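You operate a simulated robot arm through the tools that you are given. There is no shell and no other tool.

You run a simulated two-armed robot. Do the job below in one go: nothing can be reset, and whatever is moved stays where it is left.

Task
Flush the black loop till its meter runs clear, then close it again.
Fine: watch the meter; its knob ends on Off, fill and drain levers shut; other knobs, dials and hose stay. Where these are worked on the way, their far stop is far enough and under half their travel is too little: drain lever.

The check looks at the end state, three seconds after you hand in, the way a careful person would. Anything else that was tipped, shoved, dropped, spilled or broken makes it a failure.

Robot
Two 7-joint arms with two-finger parallel grippers on one trunk that stands fixed in place. Base frame: the origin is at the foot of the trunk, x ahead of it, y to its left, z up. Units: m, rad, N and s.
The left shoulder is at [0.02, 0.138, 1.144], the right one opposite. With the tool pointing down near the work surface each hand reaches from about 0.1 to 0.42 m from the base axis, measured 20 degrees to its own side. Payload 1.57 kg a hand.
Tool frame (each hand has its own): the origin (TCP) lies between the finger pads and is the grasp point; the fingertips stand 0.03 m ahead of it; z points along the fingers, y is the line along which they close. Largest opening 0.08 m; finger width 0.017, thickness 0.012; the body of the gripper, 0.04 by 0.082 m, starts 0.08 m behind the TCP.
Orientation is told as [roll, pitch, yaw] about the base's x, y, z axes, in that order, counted from this pose: with the fingers straight down and closing along the base's y, the tool's x points along the base's -x, its y along +y and its z along -z.

Tools
- The arms move only by the tool servo_tool. It takes "left_commands", "right_commands" or both (then of equal length, played together; a hand with none holds still); each is a list that holds one entry, the list of rows, each a list of 6 numbers: the shift along the tool's x, y, z in units of 50 mm (1.0 is 50 mm), then the turn, a rotation vector about the tool's x, y, z in units of 5 degrees (1.0 is 5 degrees). In form: [[[tx, ty, tz, ax, ay, az], ...]]. A call has 1 to 20 rows; each row shifts and turns the commanded pose from where the row before left it, along the tool's axes as they then stand. "left_jaw" and "right_jaw" are, for a hand that has rows, the finger opening in m, from 0 to 0.08, set as the call begins (left out, the last holds). A call with a number of a shift or a turn outside -1 to 1 is refused whole. Each row takes 0.2 s and may step no farther than 0.05 m and 0.15 rad from the row before; otherwise, or with a gripper value out of range, the whole call is refused. A pose out of reach is approached as far as the arm can. The call stops where the force on the tool passes 40 N (or 10 N more than at its start, if that is more) or the arm is blocked; 0.2 s more then pass. Each finger travels about 0.045 m/s and halts on what it meets, pressing with about 30 N; the grip force reading is that of the motor and also rises with nothing between the fingers. The clock runs only during rows and for 0.2 s after the last one: add rows that do not move to give the fingers time. It gives the time, the measured TCP pose, the force on the tool (base axes), the opening and the grip force at its end, in the units of the frame above (readings bear some noise), with the torque about the TCP (base axes, N m) and any sound that the robot's microphone picked up.
- Cameras (640 x 400 px; columns grow to the right, rows downward): "scene" is now at [0.1713, -0.0556, 1.0794]; the picture's right is [-0.62, -0.79, 0.00], its down [-0.04, 0.03, -1.00] and it looks along [0.78, -0.62, -0.04] (base axes); focal length 214 px, centre (320, 200). "left" rides on the left gripper at [0.072, 0.007, -0.122] in its tool frame; the picture's right is [-0.09, 1.00, 0.00], its down [-0.84, -0.08, -0.54] and it looks along [-0.54, -0.05, 0.84] (tool axes); focal length 238 px, centre (320, 200). "right" rides on the right gripper at [0.072, -0.007, -0.122] in its tool frame; the picture's right is [0.09, 1.00, 0.00], its down [-0.84, 0.08, -0.54] and it looks along [-0.54, 0.05, 0.84] (tool axes); focal length 238 px, centre (320, 200). There is no depth. A picture from a camera that has moved, and an enlarged one, comes with that camera's place and axes in the base frame and with its lens.
- camera(camera): a new picture of that camera. It takes no simulated time.
- move_column(by): slides the trunk up (or, below 0, down) by that many m; the arms and the scene camera ride with it, the base frame stays. It gives what a move gives, with no picture.
- head_to(pan, tilt): turns the head with the scene camera to pan (to the left, within 1.047 rad either way) and tilt (down, from -0.506 to 1.204), counted from straight ahead of the robot. It gives what a move gives.
- close_up(camera, box): a new picture of the part [left, top, right, bottom] of that camera's present view, enlarged. It takes no simulated time.
- close_job(): hands the job in; it is judged then, once.

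Places have to be worked out from the pictures, the camera data and where the tool is seen. Open the grippers and draw the arms clear of the work before you hand the job in, unless the task says otherwise.

The tools are called after "Emit:" as a command line: name --argument value ..., lists and objects as JSON in quotes. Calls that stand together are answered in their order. servo_tool: Moves the arms, as the interface text tells. Its arguments: {"type":"object","properties":{"left_commands":{"type":"array","items":{"type":"array","items":{"type":"array","items":{"type":"number"}}}},"left_jaw":{"type":"number"},"right_commands":{"type":"array","items":{"type":"array","items":{"type":"array","items":{"type":"number"}}}},"right_jaw":{"type":"number"}},"required":[]} The other tools are called the same way: move_column (by) slides the trunk up or down; head_to (pan, tilt) turns the head that bears the scene camera; camera (camera) takes a picture; close_up (camera, box) takes an enlarged picture of a part of a camera's view; close_job () hands the job in.

At the start:

```text
clock: 0.0
left_ee_pos: [0.2367, -0.0238, 1.0619]
left_ee_rot: [0.01, 0.67, 0.004]
left_ft_force: [-0.1, -0.5, -0.1]
left_wrist_torque: [-0.01, 0.01, 0.02]
left_finger_gap: 0.0805
left_finger_force: 0.0
right_ee_pos: [0.1734, -0.2935, 1.0275]
right_ee_rot: [0.235, 0.74, -0.088]
right_ft_force: [-0.2, -0.2, 0.3]
right_wrist_torque: [-0.01, 0.0, 0.0]
right_finger_gap: 0.0802
right_finger_force: 0.0
trunk travel left (down, up): [-0.519, 0.721]
head pan, tilt: [-0.667, 0.045]
```

scene: 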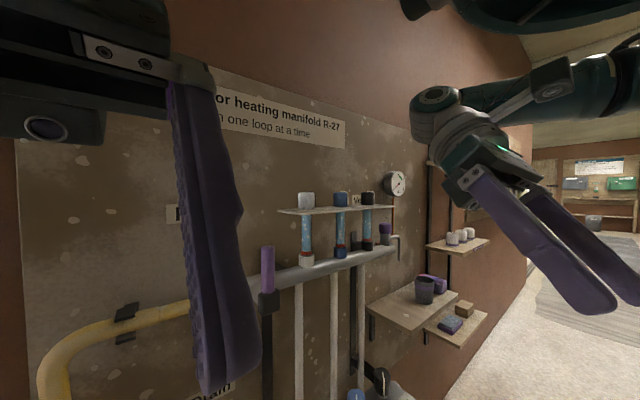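
right: 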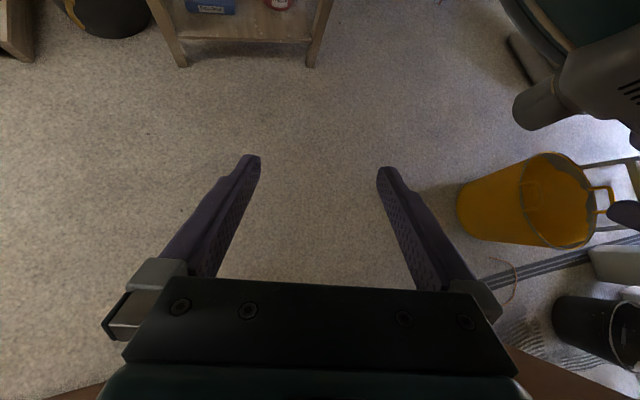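
left: 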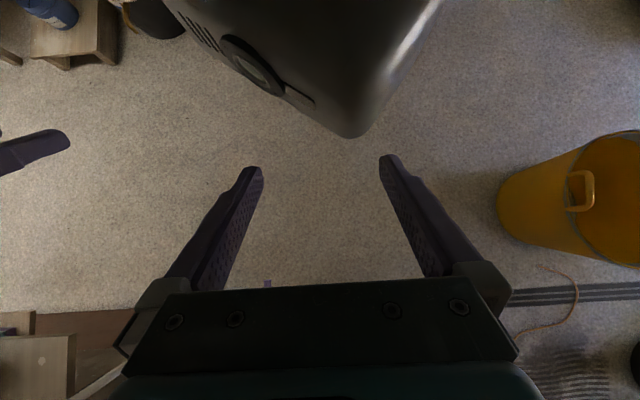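

The picture shows a heating manifold on the wall ahead-right, with three meters with knobs (white, blue, black), levers, a gauge. I take enlarged views first to understand the labels.

Emit:
close_up --camera "scene" --box '[240, 160, 440, 285]'

Emit:
close_up --camera "scene" --box '[140, 80, 380, 230]'

Emit:
close_up --camera "scene" --box '[20, 240, 420, 400]'

```text
3.20 times, centred on (340, 222) of scene
camera zoom: at [0.1713, -0.0556, 1.0794], right [-0.62, -0.79, 0.0], down [-0.04, 0.03, -1.0], along [0.78, -0.62, -0.04], focal length 686 px, centre (256, 128)
```

zoom: 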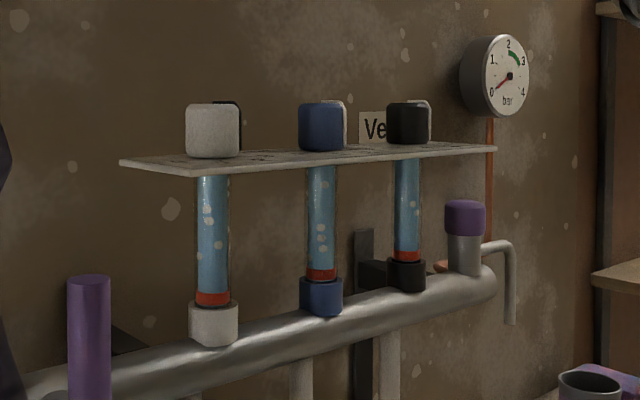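

```text
2.67 times, centred on (260, 155) of scene
camera zoom: at [0.1713, -0.0556, 1.0794], right [-0.62, -0.79, 0.0], down [-0.04, 0.03, -1.0], along [0.78, -0.62, -0.04], focal length 572 px, centre (480, 320)
```

zoom: 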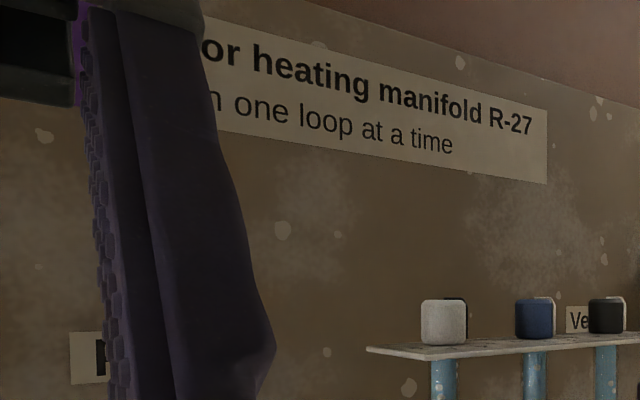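

```text
1.60 times, centred on (220, 320) of scene
camera zoom: at [0.1713, -0.0556, 1.0794], right [-0.62, -0.79, 0.0], down [-0.04, 0.03, -1.0], along [0.78, -0.62, -0.04], focal length 343 px, centre (480, 8)
```

zoom: 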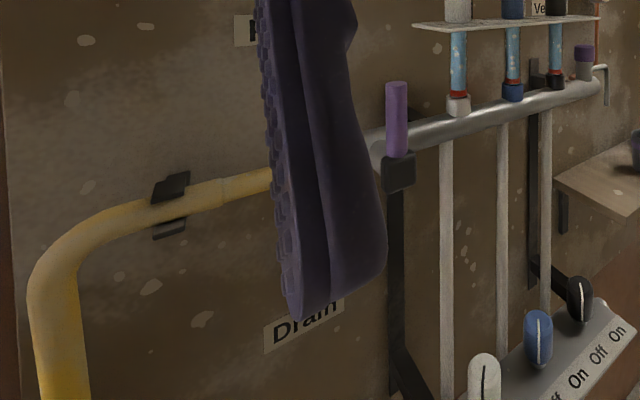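

The three loops (white, blue, black) have flow meters above with caps and knobs below marked Off/On; a "Drain" sign is at lower left. I tilt the head down to see the knobs and levers.

Emit:
head_to --pan -0.667 --tilt 0.6

Emit:
camera --camera "scene"

```text
clock: 1.0
left_ee_pos: [0.236, -0.0227, 1.0608]
left_ee_rot: [0.009, 0.673, 0.005]
left_ft_force: [-0.4, 0.0, 0.1]
left_wrist_torque: [0.02, 0.02, 0.03]
left_finger_gap: 0.0801
left_finger_force: 0.0
right_ee_pos: [0.1716, -0.294, 1.0265]
right_ee_rot: [0.239, 0.746, -0.093]
right_ft_force: [-0.7, -0.2, 0.1]
right_wrist_torque: [0.0, 0.0, -0.01]
right_finger_gap: 0.0799
right_finger_force: 0.1
trunk travel left (down, up): [-0.519, 0.721]
head pan, tilt: [-0.667, 0.6]
```

```text
taken
camera scene: at [0.1693, -0.054, 1.0283], right [-0.62, -0.79, 0.0], down [-0.44, 0.35, -0.83], along [0.65, -0.51, -0.56], focal length 214 px, centre (320, 200)
```

scene: 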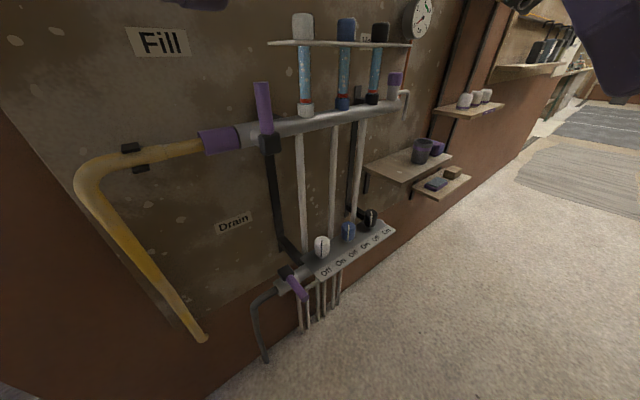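

Now Fill lever (upper purple), Drain lever (lower purple), and the three on/off knobs are visible. I zoom on each.

Emit:
close_up --camera "scene" --box '[260, 200, 420, 300]'

Emit:
close_up --camera "scene" --box '[250, 0, 450, 125]'

Emit:
close_up --camera "scene" --box '[180, 60, 340, 160]'

Emit:
close_up --camera "scene" --box '[230, 240, 390, 340]'

```text
4.00 times, centred on (340, 250) of scene
camera zoom: at [0.1693, -0.054, 1.0283], right [-0.62, -0.79, 0.0], down [-0.44, 0.35, -0.83], along [0.65, -0.51, -0.56], focal length 858 px, centre (240, 0)
```

zoom: 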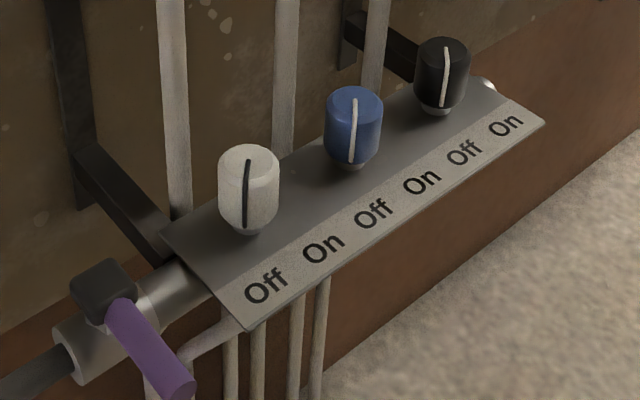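

```text
3.20 times, centred on (350, 62) of scene
camera zoom: at [0.1693, -0.054, 1.0283], right [-0.62, -0.79, 0.0], down [-0.44, 0.35, -0.83], along [0.65, -0.51, -0.56], focal length 686 px, centre (224, 640)
```

zoom: 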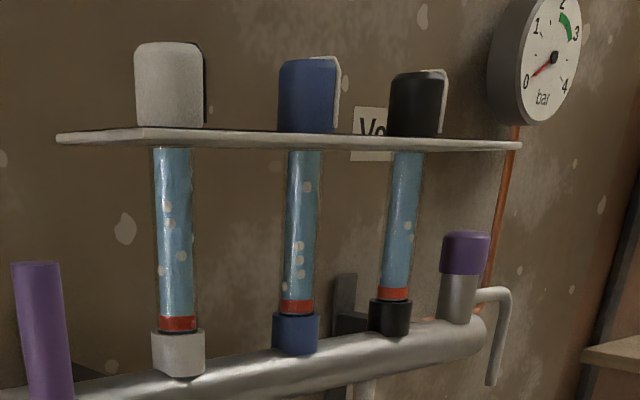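

```text
4.00 times, centred on (260, 110) of scene
camera zoom: at [0.1693, -0.054, 1.0283], right [-0.62, -0.79, 0.0], down [-0.44, 0.35, -0.83], along [0.65, -0.51, -0.56], focal length 858 px, centre (560, 560)
```

zoom: 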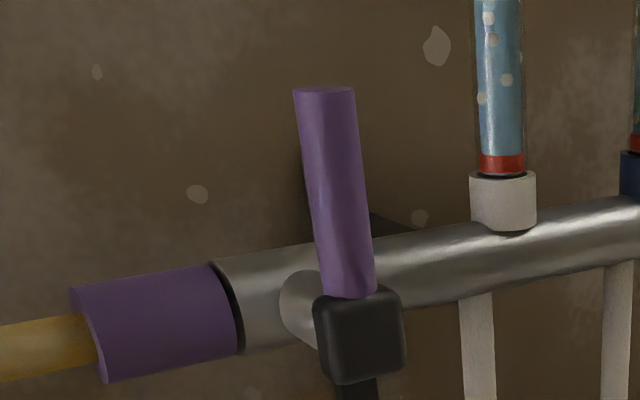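

```text
4.00 times, centred on (310, 290) of scene
camera zoom: at [0.1693, -0.054, 1.0283], right [-0.62, -0.79, 0.0], down [-0.44, 0.35, -0.83], along [0.65, -0.51, -0.56], focal length 858 px, centre (360, -160)
```

zoom: 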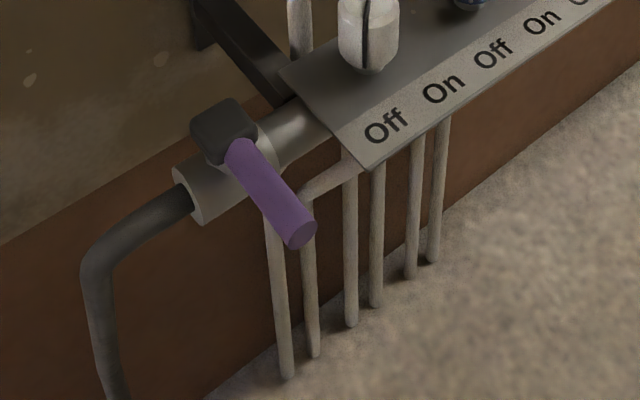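

I estimate the wall at about x≈0.6 running along y, the meter plate at z≈1.04, the lower knobs at z≈0.5. I raise the trunk to look onto the top plate and get a baseline for triangulation.

Emit:
move_column --by 0.25

Emit:
camera --camera "scene"

```text
clock: 3.5
left_ee_pos: [0.236, -0.0232, 1.3099]
left_ee_rot: [0.007, 0.671, 0.005]
left_ft_force: [0.5, -0.1, -0.6]
left_wrist_torque: [-0.03, -0.02, 0.0]
left_finger_gap: 0.08
left_finger_force: 0.1
right_ee_pos: [0.1725, -0.2946, 1.2759]
right_ee_rot: [0.238, 0.745, -0.091]
right_ft_force: [0.0, 0.6, 0.5]
right_wrist_torque: [0.03, -0.02, -0.02]
right_finger_gap: 0.0798
right_finger_force: 0.0
trunk travel left (down, up): [-0.769, 0.471]
head pan, tilt: [-0.667, 0.6]
```

```text
taken
camera scene: at [0.1693, -0.0539, 1.2781], right [-0.62, -0.79, 0.0], down [-0.44, 0.35, -0.83], along [0.65, -0.51, -0.56], focal length 214 px, centre (320, 200)
```

scene: 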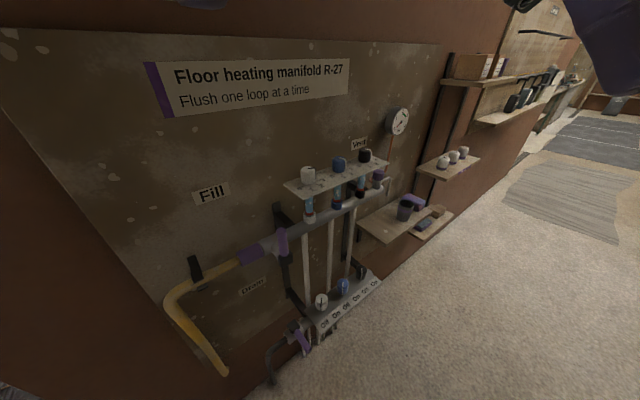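

The sign reads "Floor heating manifold R-27 – Flush one loop at a time". I zoom into the top plate and lower knobs.

Emit:
close_up --camera "scene" --box '[275, 135, 403, 215]'

Emit:
close_up --camera "scene" --box '[272, 255, 400, 335]'

Emit:
close_up --camera "scene" --box '[220, 190, 348, 270]'

Emit:
close_up --camera "scene" --box '[240, 300, 368, 380]'

```text
5.00 times, centred on (339, 175) of scene
camera zoom: at [0.1693, -0.0539, 1.2781], right [-0.62, -0.79, 0.0], down [-0.44, 0.35, -0.83], along [0.65, -0.51, -0.56], focal length 1072 px, centre (225, 325)
```

zoom: 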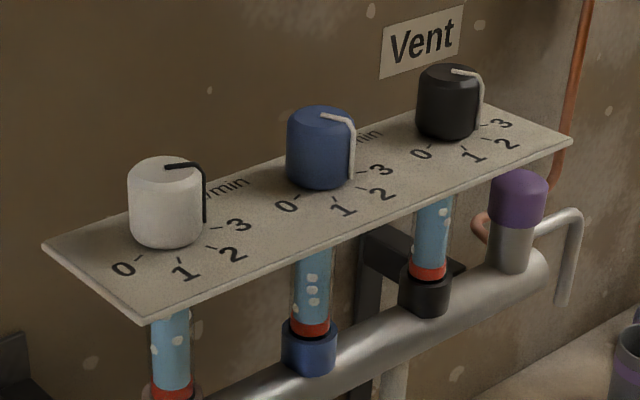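

```text
5.00 times, centred on (336, 295) of scene
camera zoom: at [0.1693, -0.0539, 1.2781], right [-0.62, -0.79, 0.0], down [-0.44, 0.35, -0.83], along [0.65, -0.51, -0.56], focal length 1072 px, centre (240, -275)
```

zoom: 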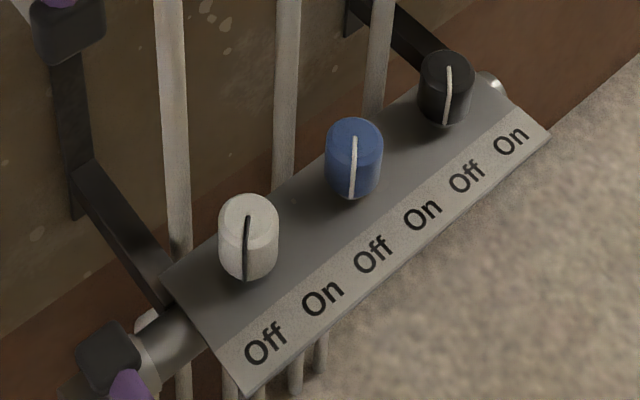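

```text
5.00 times, centred on (284, 230) of scene
camera zoom: at [0.1693, -0.0539, 1.2781], right [-0.62, -0.79, 0.0], down [-0.44, 0.35, -0.83], along [0.65, -0.51, -0.56], focal length 1072 px, centre (500, 50)
```

zoom: 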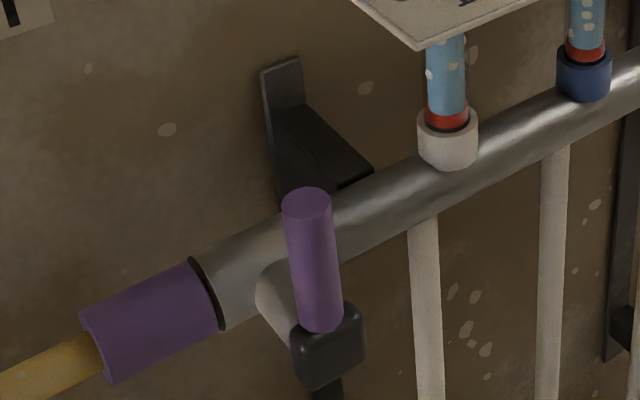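

```text
5.00 times, centred on (304, 340) of scene
camera zoom: at [0.1693, -0.0539, 1.2781], right [-0.62, -0.79, 0.0], down [-0.44, 0.35, -0.83], along [0.65, -0.51, -0.56], focal length 1072 px, centre (400, -500)
```

zoom: 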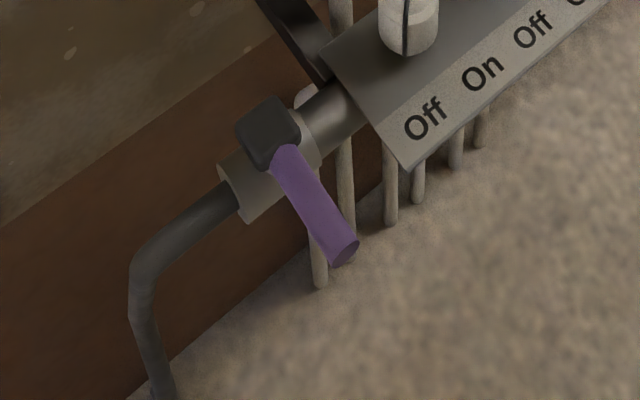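

The upper caps are flow dials (to leave alone), the lower knobs are Off/On, all now at Off. I triangulate the black knob top at about (0.465, -0.472, 0.645). I look at the drain and floor area next.

Emit:
head_to --pan -0.5 --tilt 1.0

Emit:
camera --camera "scene"

```text
clock: 4.4
left_ee_pos: [0.2361, -0.0226, 1.31]
left_ee_rot: [0.009, 0.673, 0.004]
left_ft_force: [-0.1, -0.5, -0.7]
left_wrist_torque: [0.01, 0.0, 0.0]
left_finger_gap: 0.0802
left_finger_force: 0.1
right_ee_pos: [0.1721, -0.2946, 1.2758]
right_ee_rot: [0.238, 0.744, -0.093]
right_ft_force: [0.1, -0.7, -0.1]
right_wrist_torque: [0.01, 0.0, 0.02]
right_finger_gap: 0.08
right_finger_force: 0.0
trunk travel left (down, up): [-0.769, 0.471]
head pan, tilt: [-0.499, 1.0]
```

```text
taken
camera scene: at [0.161, -0.0327, 1.2462], right [-0.48, -0.88, 0.0], down [-0.74, 0.4, -0.54], along [0.47, -0.26, -0.84], focal length 214 px, centre (320, 200)
```

scene: 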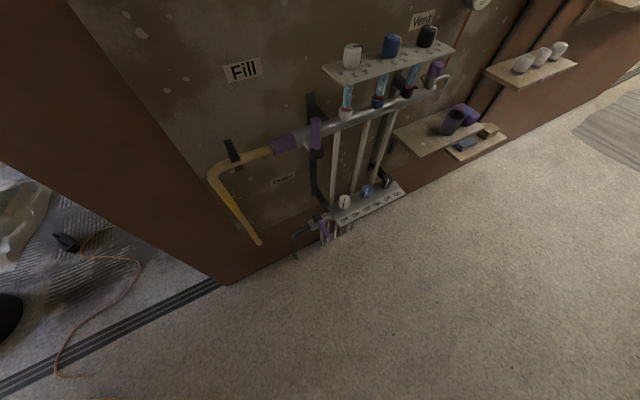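

I zoom on the drain valve and the lower strip from this viewpoint.

Emit:
close_up --camera "scene" --box '[240, 180, 400, 280]'

Emit:
close_up --camera "scene" --box '[280, 180, 344, 220]'

Emit:
close_up --camera "scene" --box '[250, 90, 410, 190]'

Emit:
close_up --camera "scene" --box '[270, 205, 350, 255]'

```text
4.00 times, centred on (320, 230) of scene
camera zoom: at [0.161, -0.0327, 1.2462], right [-0.48, -0.88, 0.0], down [-0.74, 0.4, -0.54], along [0.47, -0.26, -0.84], focal length 858 px, centre (320, 80)
```

zoom: 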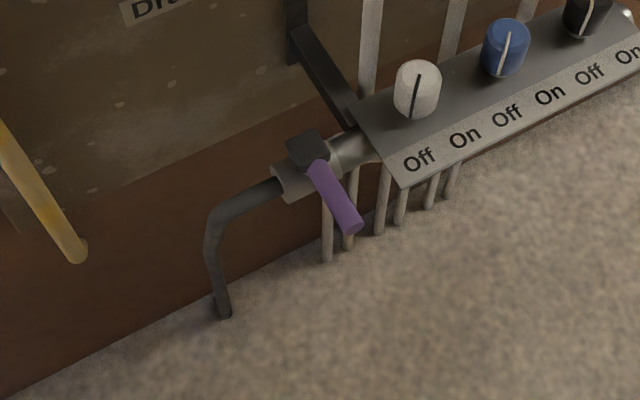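

```text
10.00 times, centred on (312, 200) of scene
camera zoom: at [0.161, -0.0327, 1.2462], right [-0.48, -0.88, 0.0], down [-0.74, 0.4, -0.54], along [0.47, -0.26, -0.84], focal length 2145 px, centre (400, 200)
```

zoom: 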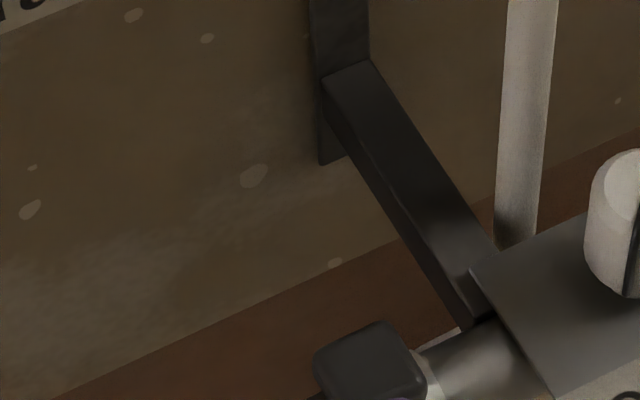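

```text
4.00 times, centred on (330, 140) of scene
camera zoom: at [0.161, -0.0327, 1.2462], right [-0.48, -0.88, 0.0], down [-0.74, 0.4, -0.54], along [0.47, -0.26, -0.84], focal length 858 px, centre (280, 440)
```

zoom: 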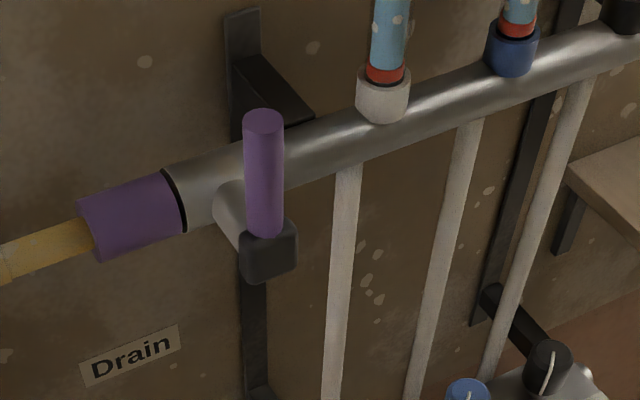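

```text
8.00 times, centred on (310, 230) of scene
camera zoom: at [0.161, -0.0327, 1.2462], right [-0.48, -0.88, 0.0], down [-0.74, 0.4, -0.54], along [0.47, -0.26, -0.84], focal length 1716 px, centre (400, -40)
```

zoom: 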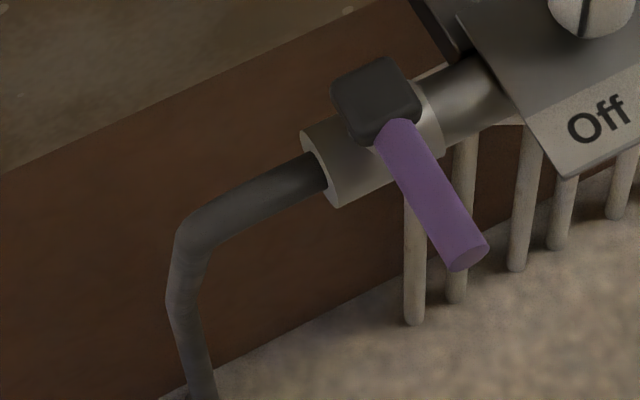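

The geometry is clear: fill lever handle upright about (0.455,-0.184,0.936→0.997), drain lever handle pointing out toward the robot about (0.438→0.387,-0.183,0.62), black knob about (0.46,-0.468,0.615–0.65). I now swing the right hand (higher up, in free space) so that its fingers point forward-down, and shift the left hand away to the left.

Emit:
servo_tool --right_commands '[[[-0.44, 0.15, -0.38, 0, 0, 0], [-0.44, 0.15, -0.38, 0, 0, 0], [-0.44, 0.15, -0.38, 0, 0, 0], [-0.44, 0.15, -0.38, 0, 0, 0], [0, 0, 0, 0.1319, -0.9727, 0.0446], [0, 0, 0, 0.1319, -0.9727, 0.0446], [0, 0, 0, 0.1319, -0.9727, 0.0446], [0, 0, 0, 0.1319, -0.9727, 0.0446], [0, 0, 0, 0.1319, -0.9727, 0.0446], [0, 0, 0, 0.1319, -0.9727, 0.0446], [0, 0, 0, 0.1319, -0.9727, 0.0446], [0, 0, 0, 0.1319, -0.9727, 0.0446], [0, 0, 0, 0.1319, -0.9727, 0.0446], [0, 0, 0, 0.1319, -0.9727, 0.0446], [0, 0, 0, 0.1319, -0.9727, 0.0446], [0, 0, 0, 0.1319, -0.9727, 0.0446], [0, 0, 0, 0.1319, -0.9727, 0.0446], [0, 0, 0, 0.1319, -0.9727, 0.0446], [0, 0, 0, 0.1319, -0.9727, 0.0446], [0, 0, 0, 0.1319, -0.9727, 0.0446]]]' --left_commands '[[[0, 0.18, 0, 0, 0, 0], [0, 0.18, 0, 0, 0, 0], [0, 0.18, 0, 0, 0, 0], [0, 0.18, 0, 0, 0, 0], [0, 0.18, 0, 0, 0, 0], [0, 0.18, 0, 0, 0, 0], [0, 0.18, 0, 0, 0, 0], [0, 0.18, 0, 0, 0, 0], [0, 0.18, 0, 0, 0, 0], [0, 0.18, 0, 0, 0, 0], [0, 0.18, 0, 0, 0, 0], [0, 0.18, 0, 0, 0, 0], [0, 0.18, 0, 0, 0, 0], [0, 0.18, 0, 0, 0, 0], [0, 0.18, 0, 0, 0, 0], [0, 0.18, 0, 0, 0, 0], [0, 0.18, 0, 0, 0, 0], [0, 0.18, 0, 0, 0, 0], [0, 0, 0, 0, 0, 0], [0, 0, 0, 0, 0, 0]]]' --right_jaw 0.08

Emit:
camera --camera "scene"

Emit:
camera --camera "right"

```text
clock: 5.1
left_ee_pos: [0.2359, -0.0026, 1.3095]
left_ee_rot: [0.013, 0.674, 0.004]
left_ft_force: [0.5, 0.1, 0.8]
left_wrist_torque: [-0.01, 0.01, -0.02]
left_finger_gap: 0.08
left_finger_force: 0.1
right_ee_pos: [0.2194, -0.3212, 1.2666]
right_ee_rot: [0.393, 0.747, -0.174]
right_ft_force: [-0.6, -0.6, -0.3]
right_wrist_torque: [0.0, 0.02, -0.02]
right_finger_gap: 0.0799
right_finger_force: 0.0
trunk travel left (down, up): [-0.769, 0.471]
head pan, tilt: [-0.499, 1.0]
stopped in row 3 (right hand): the arm was blocked; the commanded pose is now the measured one
```

```text
taken
camera scene: at [0.161, -0.0326, 1.2462], right [-0.48, -0.88, 0.0], down [-0.74, 0.4, -0.54], along [0.47, -0.26, -0.84], focal length 214 px, centre (320, 200)
```

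scene: 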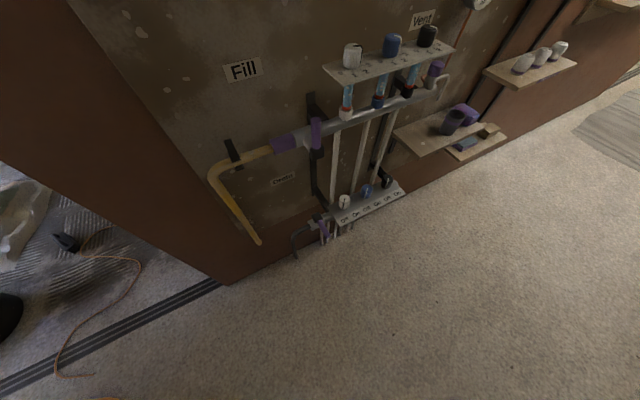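

```text
taken
camera right: at [0.2328, -0.3765, 1.3979], right [0.35, 0.87, 0.34], down [0.94, -0.3, -0.18], along [-0.05, 0.38, -0.92], focal length 238 px, centre (320, 200)
```

right: 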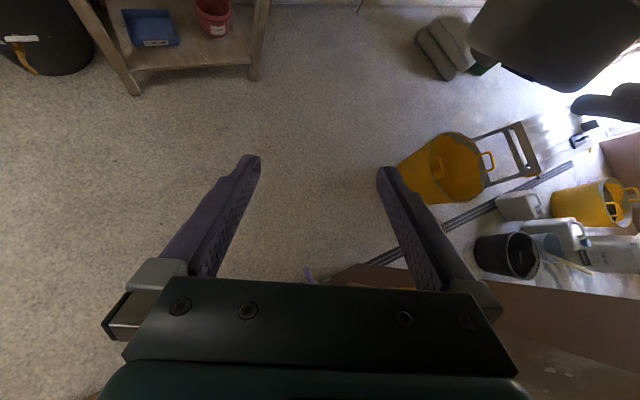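

The right arm hit a joint limit when moving forward with its fingers pointing back, so I rotate first in place, in a smaller batch, and keep moving the left hand leftward.

Emit:
servo_tool --right_commands '[[[0, 0, 0, 0.2298, -0.9688, -0.0933], [0, 0, 0, 0.2298, -0.9688, -0.0933], [0, 0, 0, 0.2298, -0.9688, -0.0933], [0, 0, 0, 0.2298, -0.9688, -0.0933], [0, 0, 0, 0.2298, -0.9688, -0.0933], [0, 0, 0, 0.2298, -0.9688, -0.0933], [0, 0, 0, 0.2298, -0.9688, -0.0933], [0, 0, 0, 0.2298, -0.9688, -0.0933]]]' --left_commands '[[[0, 0.36, 0, 0, 0, 0], [0, 0.36, 0, 0, 0, 0], [0, 0.36, 0, 0, 0, 0], [0, 0.36, 0, 0, 0, 0], [0, 0.36, 0, 0, 0, 0], [0, 0.36, 0, 0, 0, 0], [0, 0.36, 0, 0, 0, 0], [0, 0.36, 0, 0, 0, 0]]]'

```text
clock: 7.1
left_ee_pos: [0.2237, 0.1394, 1.2868]
left_ee_rot: [0.022, 0.795, -0.005]
left_ft_force: [-0.1, 1.0, 0.6]
left_wrist_torque: [0.01, -0.01, -0.02]
left_finger_gap: 0.0803
left_finger_force: 0.0
right_ee_pos: [0.2141, -0.3371, 1.244]
right_ee_rot: [0.161, 0.216, -0.426]
right_ft_force: [0.2, -0.1, -0.2]
right_wrist_torque: [0.0, -0.01, -0.03]
right_finger_gap: 0.08
right_finger_force: 0.0
trunk travel left (down, up): [-0.769, 0.471]
head pan, tilt: [-0.499, 1.0]
stopped in row 8 (left hand): the arm was blocked; the commanded pose is now the measured one
```

The rotation works; the right hand is now nearly vertical. I continue to the target tilt (pitch −0.6, yaw −0.3) and then move forward 0.1 m.

Emit:
servo_tool --right_commands '[[[0, 0, 0, 0.1456, -0.9199, -0.2206], [0, 0, 0, 0.1456, -0.9199, -0.2206], [0, 0, 0, 0.1456, -0.9199, -0.2206], [0, 0, 0, 0.1456, -0.9199, -0.2206], [0, 0, 0, 0.1456, -0.9199, -0.2206], [0, 0, 0, 0.1456, -0.9199, -0.2206], [0, 0, 0, 0.1456, -0.9199, -0.2206], [0, 0, 0, 0.1456, -0.9199, -0.2206], [0, 0, 0, 0.1456, -0.9199, -0.2206], [0, 0, 0, 0.1456, -0.9199, -0.2206], [-0.394, 0.148, 0.27, 0, 0, 0], [-0.394, 0.148, 0.27, 0, 0, 0], [-0.394, 0.148, 0.27, 0, 0, 0], [-0.394, 0.148, 0.27, 0, 0, 0]]]'

Emit:
camera --camera "right"

Emit:
camera --camera "scene"

```text
clock: 10.1
left_ee_pos: [0.2252, 0.1395, 1.2868]
left_ee_rot: [0.022, 0.794, -0.005]
left_ft_force: [-0.3, -0.1, 0.2]
left_wrist_torque: [0.05, 0.0, -0.02]
left_finger_gap: 0.0802
left_finger_force: 0.1
right_ee_pos: [0.3539, -0.3814, 1.258]
right_ee_rot: [0.0, -0.603, -0.299]
right_ft_force: [0.3, -1.1, 0.1]
right_wrist_torque: [0.04, -0.02, 0.01]
right_finger_gap: 0.08
right_finger_force: 0.1
right hand out of reach, approached as far as the arm can: row 7, 8, 9, 10
trunk travel left (down, up): [-0.769, 0.471]
head pan, tilt: [-0.499, 1.0]
```

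```text
taken
camera right: at [0.2304, -0.3502, 1.3191], right [0.22, 0.97, -0.05], down [0.39, -0.04, 0.92], along [0.89, -0.22, -0.39], focal length 238 px, centre (320, 200)
```

right: 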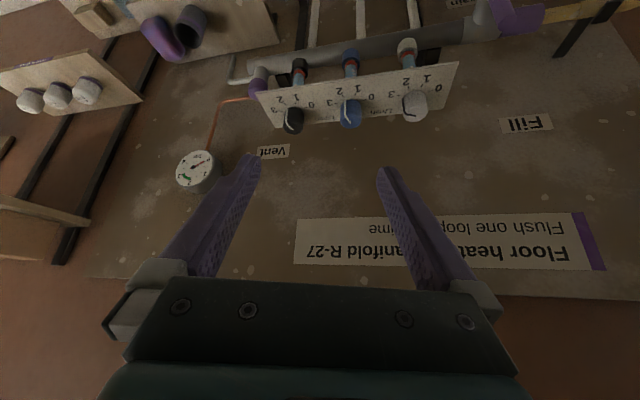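

```text
taken
camera scene: at [0.1609, -0.0327, 1.2462], right [-0.48, -0.88, 0.0], down [-0.74, 0.4, -0.54], along [0.47, -0.26, -0.84], focal length 214 px, centre (320, 200)
```

scene: 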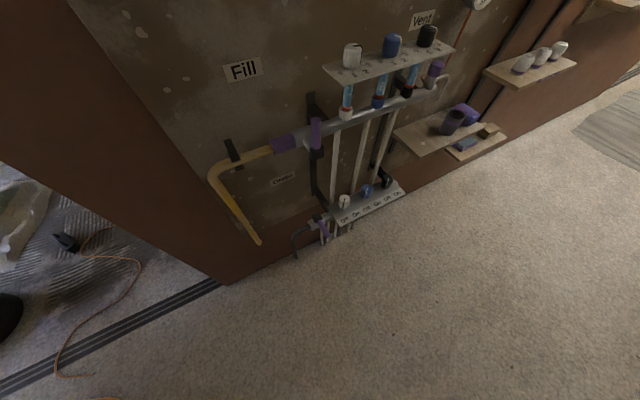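

The right hand is now oriented well with clear space. I lower the trunk 0.45 m so both the drain lever and the lower knobs are within reach, staying in front of the manifold.

Emit:
move_column --by -0.45

Emit:
head_to --pan -0.75 --tilt 0.6

Emit:
camera --camera "scene"

Emit:
camera --camera "right"

```text
refused: -0.45 is not a number from -0.4 to 0.4
```

```text
clock: 11.0
left_ee_pos: [0.2245, 0.1387, 1.2871]
left_ee_rot: [0.023, 0.794, -0.005]
left_ft_force: [0.4, 0.2, 0.3]
left_wrist_torque: [-0.01, 0.01, -0.03]
left_finger_gap: 0.0802
left_finger_force: 0.0
right_ee_pos: [0.354, -0.3807, 1.2584]
right_ee_rot: [0.0, -0.603, -0.298]
right_ft_force: [0.3, 0.2, -0.4]
right_wrist_torque: [0.02, -0.01, 0.04]
right_finger_gap: 0.0798
right_finger_force: 0.0
trunk travel left (down, up): [-0.769, 0.471]
head pan, tilt: [-0.75, 0.6]
```

```text
taken
camera scene: at [0.1645, -0.0595, 1.2781], right [-0.68, -0.73, 0.0], down [-0.41, 0.39, -0.82], along [0.6, -0.56, -0.57], focal length 214 px, centre (320, 200)
```

scene: 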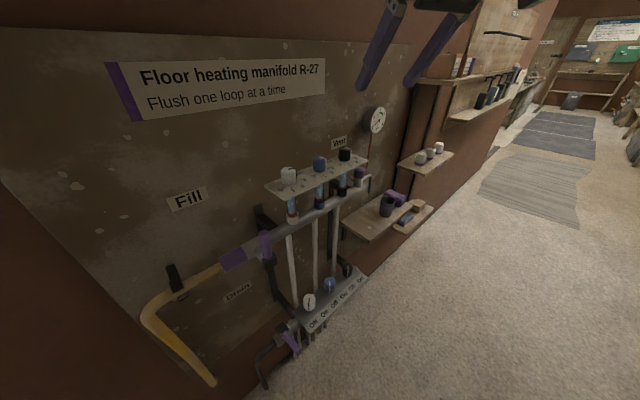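

```text
taken
camera right: at [0.23, -0.3501, 1.3189], right [0.22, 0.97, -0.05], down [0.39, -0.04, 0.92], along [0.89, -0.22, -0.39], focal length 238 px, centre (320, 200)
```

right: 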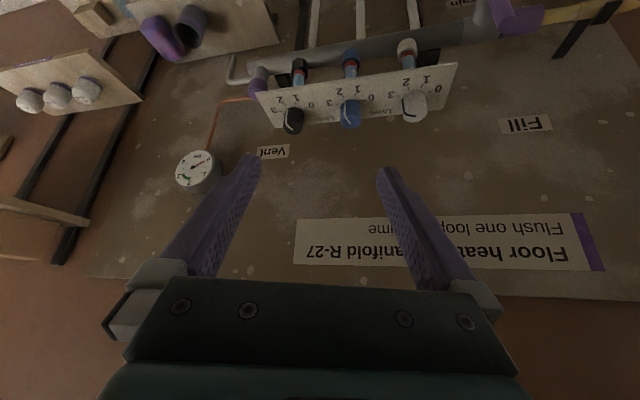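

The column step is limited to 0.4 m; I lower by 0.2 twice, checking in between.

Emit:
move_column --by -0.25

Emit:
camera --camera "right"

Emit:
camera --camera "scene"

```text
clock: 13.6
left_ee_pos: [0.225, 0.1396, 1.0363]
left_ee_rot: [0.02, 0.793, -0.006]
left_ft_force: [0.4, -0.5, -1.1]
left_wrist_torque: [0.0, -0.01, -0.04]
left_finger_gap: 0.0798
left_finger_force: 0.0
right_ee_pos: [0.354, -0.3813, 1.0077]
right_ee_rot: [-0.001, -0.602, -0.299]
right_ft_force: [0.0, 0.8, 0.4]
right_wrist_torque: [-0.01, 0.02, 0.02]
right_finger_gap: 0.0801
right_finger_force: 0.1
trunk travel left (down, up): [-0.519, 0.721]
head pan, tilt: [-0.75, 0.6]
```

```text
taken
camera right: at [0.2301, -0.3501, 1.0689], right [0.22, 0.97, -0.05], down [0.39, -0.04, 0.92], along [0.89, -0.22, -0.39], focal length 238 px, centre (320, 200)
```

right: 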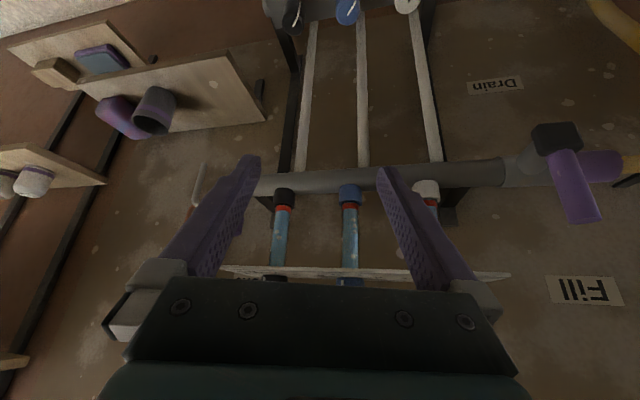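

```text
taken
camera scene: at [0.1645, -0.0596, 1.0282], right [-0.68, -0.73, 0.0], down [-0.41, 0.39, -0.83], along [0.6, -0.56, -0.56], focal length 214 px, centre (320, 200)
```

scene: 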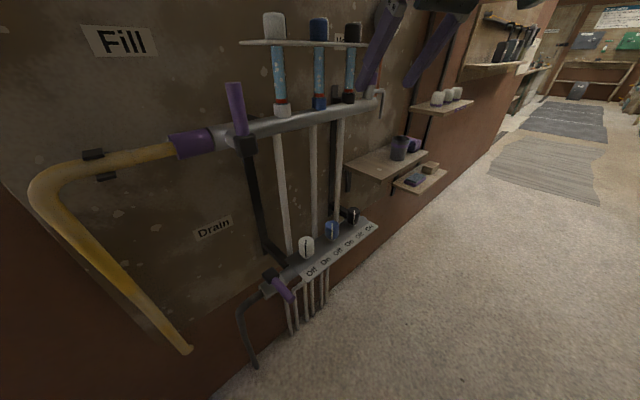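

Clear so far. I go down another 0.2 m.

Emit:
move_column --by -0.2

Emit:
camera --camera "right"

Emit:
camera --camera "scene"

```text
clock: 15.7
left_ee_pos: [0.2248, 0.1393, 0.8373]
left_ee_rot: [0.022, 0.794, -0.003]
left_ft_force: [-0.3, -0.1, -0.9]
left_wrist_torque: [0.0, 0.02, 0.03]
left_finger_gap: 0.08
left_finger_force: 0.0
right_ee_pos: [0.3537, -0.3817, 0.8088]
right_ee_rot: [-0.001, -0.602, -0.297]
right_ft_force: [-0.1, 1.1, -0.5]
right_wrist_torque: [0.0, -0.01, 0.03]
right_finger_gap: 0.0799
right_finger_force: 0.0
trunk travel left (down, up): [-0.319, 0.921]
head pan, tilt: [-0.75, 0.6]
```

```text
taken
camera right: at [0.2302, -0.3501, 0.8689], right [0.22, 0.97, -0.05], down [0.39, -0.04, 0.92], along [0.89, -0.22, -0.39], focal length 238 px, centre (320, 200)
```

right: 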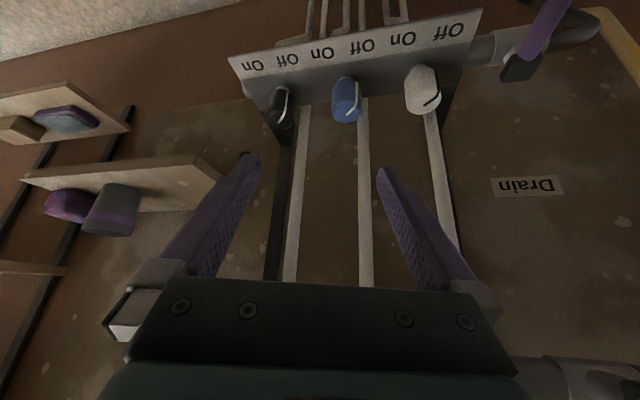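

```text
taken
camera scene: at [0.1645, -0.0596, 0.8282], right [-0.68, -0.73, 0.0], down [-0.41, 0.39, -0.83], along [0.6, -0.56, -0.56], focal length 214 px, centre (320, 200)
```

scene: 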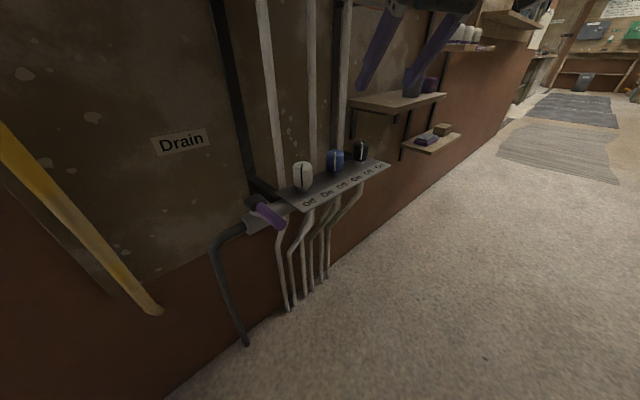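

The right camera gives an inverted view of the strip; I zoom to read the pointers and drain lever.

Emit:
close_up --camera "right" --box '[220, 0, 492, 170]'

Emit:
close_up --camera "right" --box '[440, 0, 640, 125]'

Emit:
close_up --camera "scene" --box '[200, 140, 400, 265]'

Emit:
close_up --camera "scene" --box '[210, 180, 306, 240]'

```text
2.35 times, centred on (356, 85) of right
camera zoom: at [0.2302, -0.3501, 0.8689], right [0.22, 0.97, -0.05], down [0.39, -0.04, 0.92], along [0.89, -0.22, -0.39], focal length 561 px, centre (235, 471)
```

zoom: 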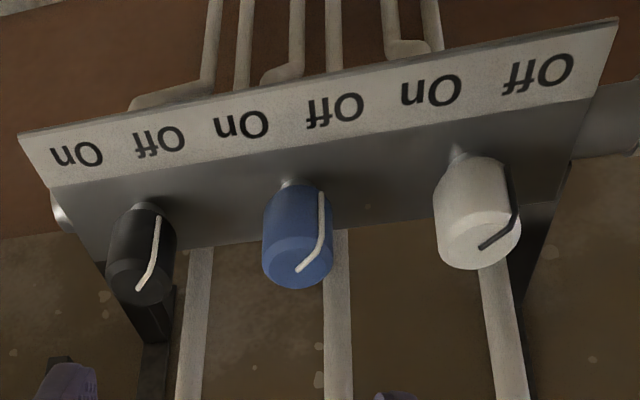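

```text
3.20 times, centred on (540, 62) of right
camera zoom: at [0.2302, -0.3501, 0.8689], right [0.22, 0.97, -0.05], down [0.39, -0.04, 0.92], along [0.89, -0.22, -0.39], focal length 763 px, centre (-384, 640)
```

zoom: 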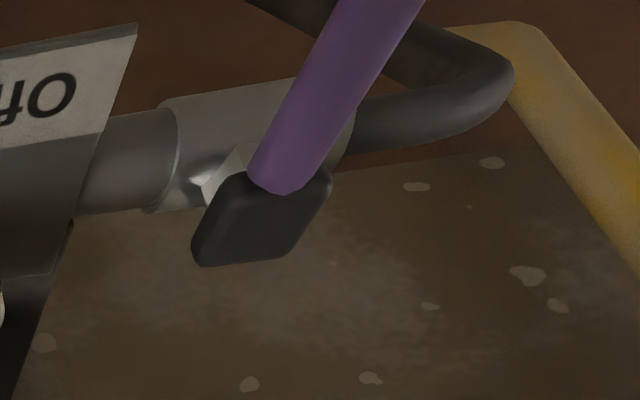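

```text
3.20 times, centred on (300, 202) of scene
camera zoom: at [0.1645, -0.0596, 0.8282], right [-0.68, -0.73, 0.0], down [-0.41, 0.39, -0.83], along [0.6, -0.56, -0.56], focal length 686 px, centre (384, 192)
```

zoom: 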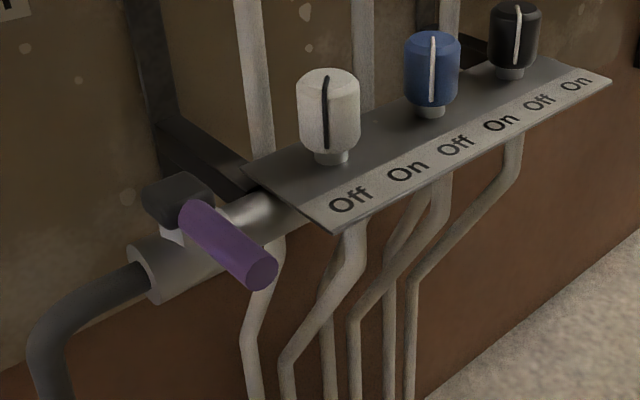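

```text
6.67 times, centred on (258, 210) of scene
camera zoom: at [0.1645, -0.0596, 0.8282], right [-0.68, -0.73, 0.0], down [-0.41, 0.39, -0.83], along [0.6, -0.56, -0.56], focal length 1430 px, centre (733, 133)
```

zoom: 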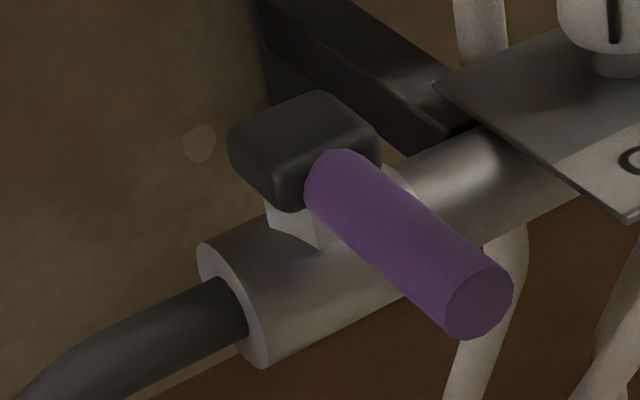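

Triangulating again: drain pivot ≈ (0.455,-0.183), handle horizontal at z≈0.613 reaching out to x≈0.385; strip top z≈0.599; black knob axis ≈ (0.464,-0.4735), z 0.615–0.647. I move the right hand above the drain handle, with a steeper tilt and a moderately open gap to straddle it.

Emit:
servo_tool --right_commands '[[[0, 0, 0, -0.2356, 0.6675, -0.5192], [0, 0, 0, -0.2356, 0.6675, -0.5192], [0, 0, 0, -0.2356, 0.6675, -0.5192], [0, 0, 0, -0.2356, 0.6675, -0.5192], [0, 0, 0, -0.2356, 0.6675, -0.5192], [0, 0, 0, -0.2356, 0.6675, -0.5192], [0, 0.785, 0, 0, 0, 0], [0, 0.785, 0, 0, 0, 0], [0, 0.785, 0, 0, 0, 0], [0, 0.785, 0, 0, 0, 0], [0, 0.785, 0, 0, 0, 0], [-0.228, 0, 0.3, 0, 0, 0], [-0.228, 0, 0.3, 0, 0, 0]]]' --right_jaw 0.05

Emit:
camera --camera "scene"

Emit:
camera --camera "right"

```text
clock: 18.5
left_ee_pos: [0.2246, 0.14, 0.836]
left_ee_rot: [0.022, 0.794, -0.007]
left_ft_force: [0.2, -0.3, 0.6]
left_wrist_torque: [-0.03, -0.04, 0.0]
left_finger_gap: 0.0799
left_finger_force: 0.1
right_ee_pos: [0.3829, -0.1848, 0.7869]
right_ee_rot: [0.001, -0.252, 0.0]
right_ft_force: [-0.6, 0.7, 0.5]
right_wrist_torque: [0.01, -0.03, 0.0]
right_finger_gap: 0.05
right_finger_force: 0.0
trunk travel left (down, up): [-0.319, 0.921]
head pan, tilt: [-0.75, 0.6]
```

```text
taken
camera scene: at [0.1646, -0.0593, 0.8282], right [-0.68, -0.73, 0.0], down [-0.41, 0.39, -0.83], along [0.6, -0.56, -0.56], focal length 214 px, centre (320, 200)
```

scene: 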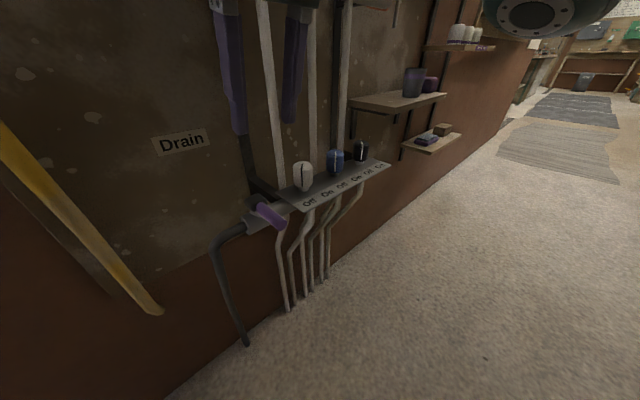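

```text
taken
camera right: at [0.2835, -0.1926, 0.887], right [-0.09, 1.0, -0.02], down [0.67, 0.08, 0.73], along [0.73, 0.05, -0.68], focal length 238 px, centre (320, 200)
```

right: 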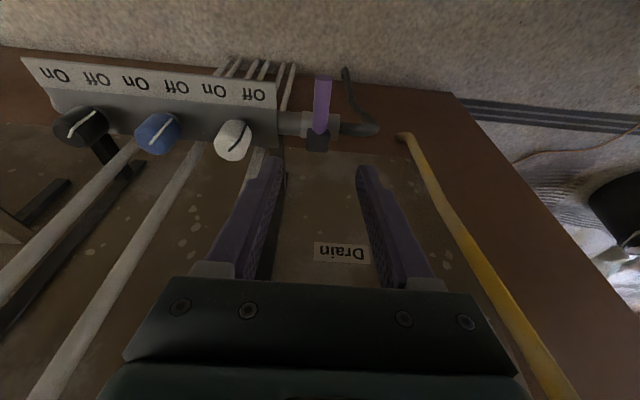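

The handle lies centred between the fingers. I lower the hand so the fingers straddle the handle (TCP target ≈ (0.405,-0.1855,0.631)).

Emit:
servo_tool --right_commands '[[[0.043, 0, 0.391, 0, 0, 0], [0.043, 0, 0.391, 0, 0, 0], [0.043, 0, 0.391, 0, 0, 0], [0.043, 0, 0.391, 0, 0, 0], [0.043, 0, 0.391, 0, 0, 0], [0.043, 0, 0.391, 0, 0, 0], [0.043, 0, 0.391, 0, 0, 0], [0.043, 0, 0.391, 0, 0, 0], [0, 0, 0, 0, 0, 0]]]'

Emit:
camera --camera "scene"

Emit:
close_up --camera "right" --box '[200, 60, 440, 210]'

Emit:
close_up --camera "scene" --box '[210, 140, 338, 220]'

```text
clock: 20.5
left_ee_pos: [0.2251, 0.1394, 0.837]
left_ee_rot: [0.02, 0.794, -0.005]
left_ft_force: [0.0, 0.0, 0.3]
left_wrist_torque: [0.01, 0.03, 0.02]
left_finger_gap: 0.0798
left_finger_force: 0.0
right_ee_pos: [0.4031, -0.1838, 0.6278]
right_ee_rot: [0.0, -0.248, -0.001]
right_ft_force: [0.3, 0.5, -0.6]
right_wrist_torque: [-0.02, 0.01, 0.0]
right_finger_gap: 0.0498
right_finger_force: 0.1
trunk travel left (down, up): [-0.319, 0.921]
head pan, tilt: [-0.75, 0.6]
```

```text
taken
camera scene: at [0.1646, -0.0597, 0.8282], right [-0.68, -0.73, 0.0], down [-0.41, 0.39, -0.83], along [0.6, -0.56, -0.56], focal length 214 px, centre (320, 200)
```

scene: 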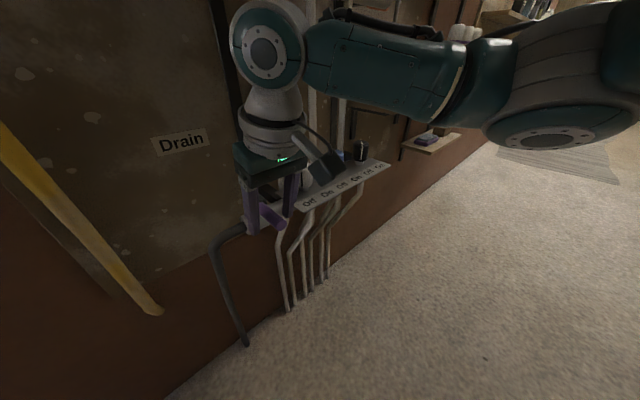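

```text
2.67 times, centred on (320, 135) of right
camera zoom: at [0.3053, -0.1904, 0.7301], right [-0.09, 1.0, -0.02], down [0.68, 0.08, 0.73], along [0.73, 0.05, -0.68], focal length 636 px, centre (320, 373)
```

zoom: 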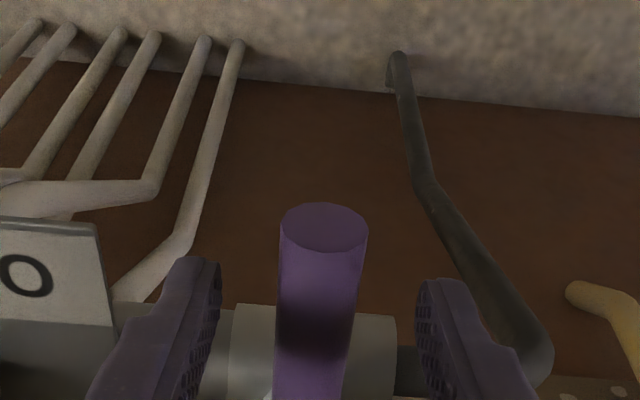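

```text
5.00 times, centred on (274, 180) of scene
camera zoom: at [0.1646, -0.0597, 0.8282], right [-0.68, -0.73, 0.0], down [-0.41, 0.39, -0.83], along [0.6, -0.56, -0.56], focal length 1072 px, centre (550, 300)
```

zoom: 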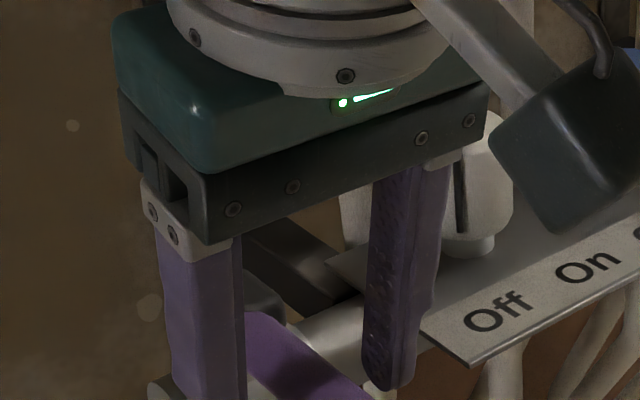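

Fingers straddle the handle (TCP (0.403,-0.184,0.628)); the right side has the strip close by, so I test turning toward +y (left) first, in small steps, watching the force.

Emit:
servo_tool --right_commands '[[[0, 0.08, 0, 0, 0, 0], [0, 0.08, 0, 0, 0, 0], [0, 0.08, 0, 0, 0, 0], [0, 0.08, 0, 0, 0, 0], [0, 0.08, 0, 0, 0, 0], [0, 0.08, 0, 0, 0, 0]]]'

Emit:
close_up --camera "right" --box '[200, 60, 440, 210]'

```text
clock: 21.9
left_ee_pos: [0.2244, 0.1397, 0.8373]
left_ee_rot: [0.02, 0.794, -0.005]
left_ft_force: [-0.9, 0.2, -0.3]
left_wrist_torque: [0.01, -0.02, 0.02]
left_finger_gap: 0.0802
left_finger_force: 0.0
right_ee_pos: [0.4043, -0.1608, 0.6287]
right_ee_rot: [0.0, -0.248, 0.0]
right_ft_force: [0.4, -0.5, -0.2]
right_wrist_torque: [0.06, -0.02, 0.01]
right_finger_gap: 0.051
right_finger_force: 0.5
trunk travel left (down, up): [-0.319, 0.921]
head pan, tilt: [-0.75, 0.6]
```

```text
2.67 times, centred on (320, 135) of right
camera zoom: at [0.3064, -0.1675, 0.7302], right [-0.09, 1.0, -0.02], down [0.68, 0.08, 0.73], along [0.73, 0.05, -0.68], focal length 636 px, centre (320, 373)
```

zoom: 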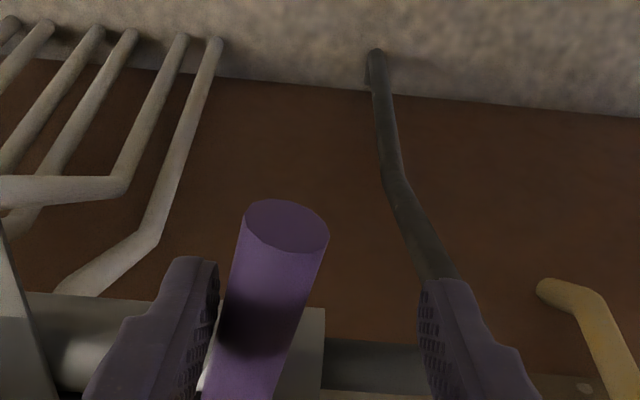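

The lever turned toward +y easily (little force), so that's the opening direction. I continue along the arc about the pivot, to around 60°, then check.

Emit:
servo_tool --right_commands '[[[0.014, 0.07, -0.05, 0, 0, 0], [0, 0.113, -0.02, 0, 0, 0], [0, 0.113, -0.02, 0, 0, 0], [-0.027, 0.119, 0.007, 0, 0, 0], [-0.027, 0.119, 0.007, 0, 0, 0], [-0.058, 0.111, 0.015, 0, 0, 0], [-0.058, 0.111, 0.015, 0, 0, 0], [0, 0, 0, 0, 0, 0]]]'

Emit:
close_up --camera "right" --box '[200, 60, 440, 210]'

Emit:
close_up --camera "scene" --box '[180, 140, 308, 220]'

```text
clock: 23.7
left_ee_pos: [0.2242, 0.1382, 0.8359]
left_ee_rot: [0.021, 0.795, -0.006]
left_ft_force: [-0.3, 0.7, 0.0]
left_wrist_torque: [-0.02, 0.0, -0.05]
left_finger_gap: 0.08
left_finger_force: 0.1
right_ee_pos: [0.413, -0.1228, 0.6332]
right_ee_rot: [0.001, -0.249, 0.001]
right_ft_force: [0.4, 0.2, -0.6]
right_wrist_torque: [0.01, -0.01, -0.02]
right_finger_gap: 0.0504
right_finger_force: 0.7
trunk travel left (down, up): [-0.319, 0.921]
head pan, tilt: [-0.75, 0.6]
```

```text
2.67 times, centred on (320, 135) of right
camera zoom: at [0.3139, -0.1298, 0.7349], right [-0.09, 1.0, -0.02], down [0.68, 0.08, 0.73], along [0.73, 0.05, -0.68], focal length 636 px, centre (320, 373)
```

zoom: 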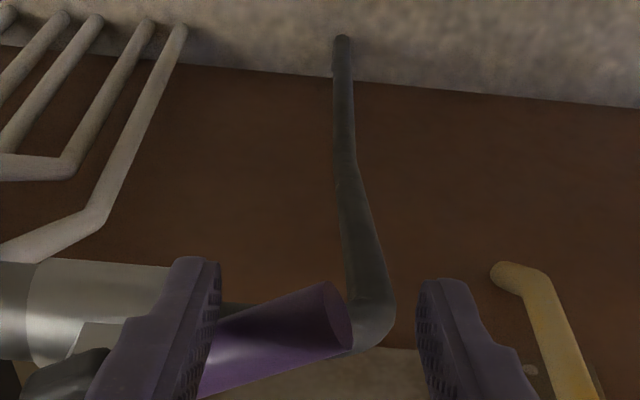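

```text
5.00 times, centred on (244, 180) of scene
camera zoom: at [0.1644, -0.0597, 0.8282], right [-0.68, -0.73, 0.0], down [-0.41, 0.39, -0.83], along [0.6, -0.56, -0.56], focal length 1072 px, centre (700, 300)
```

zoom: 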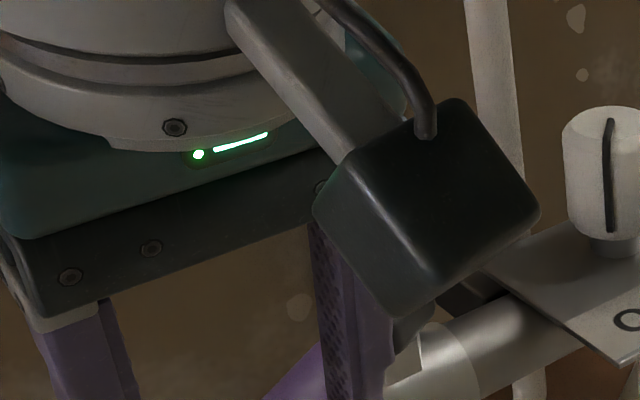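

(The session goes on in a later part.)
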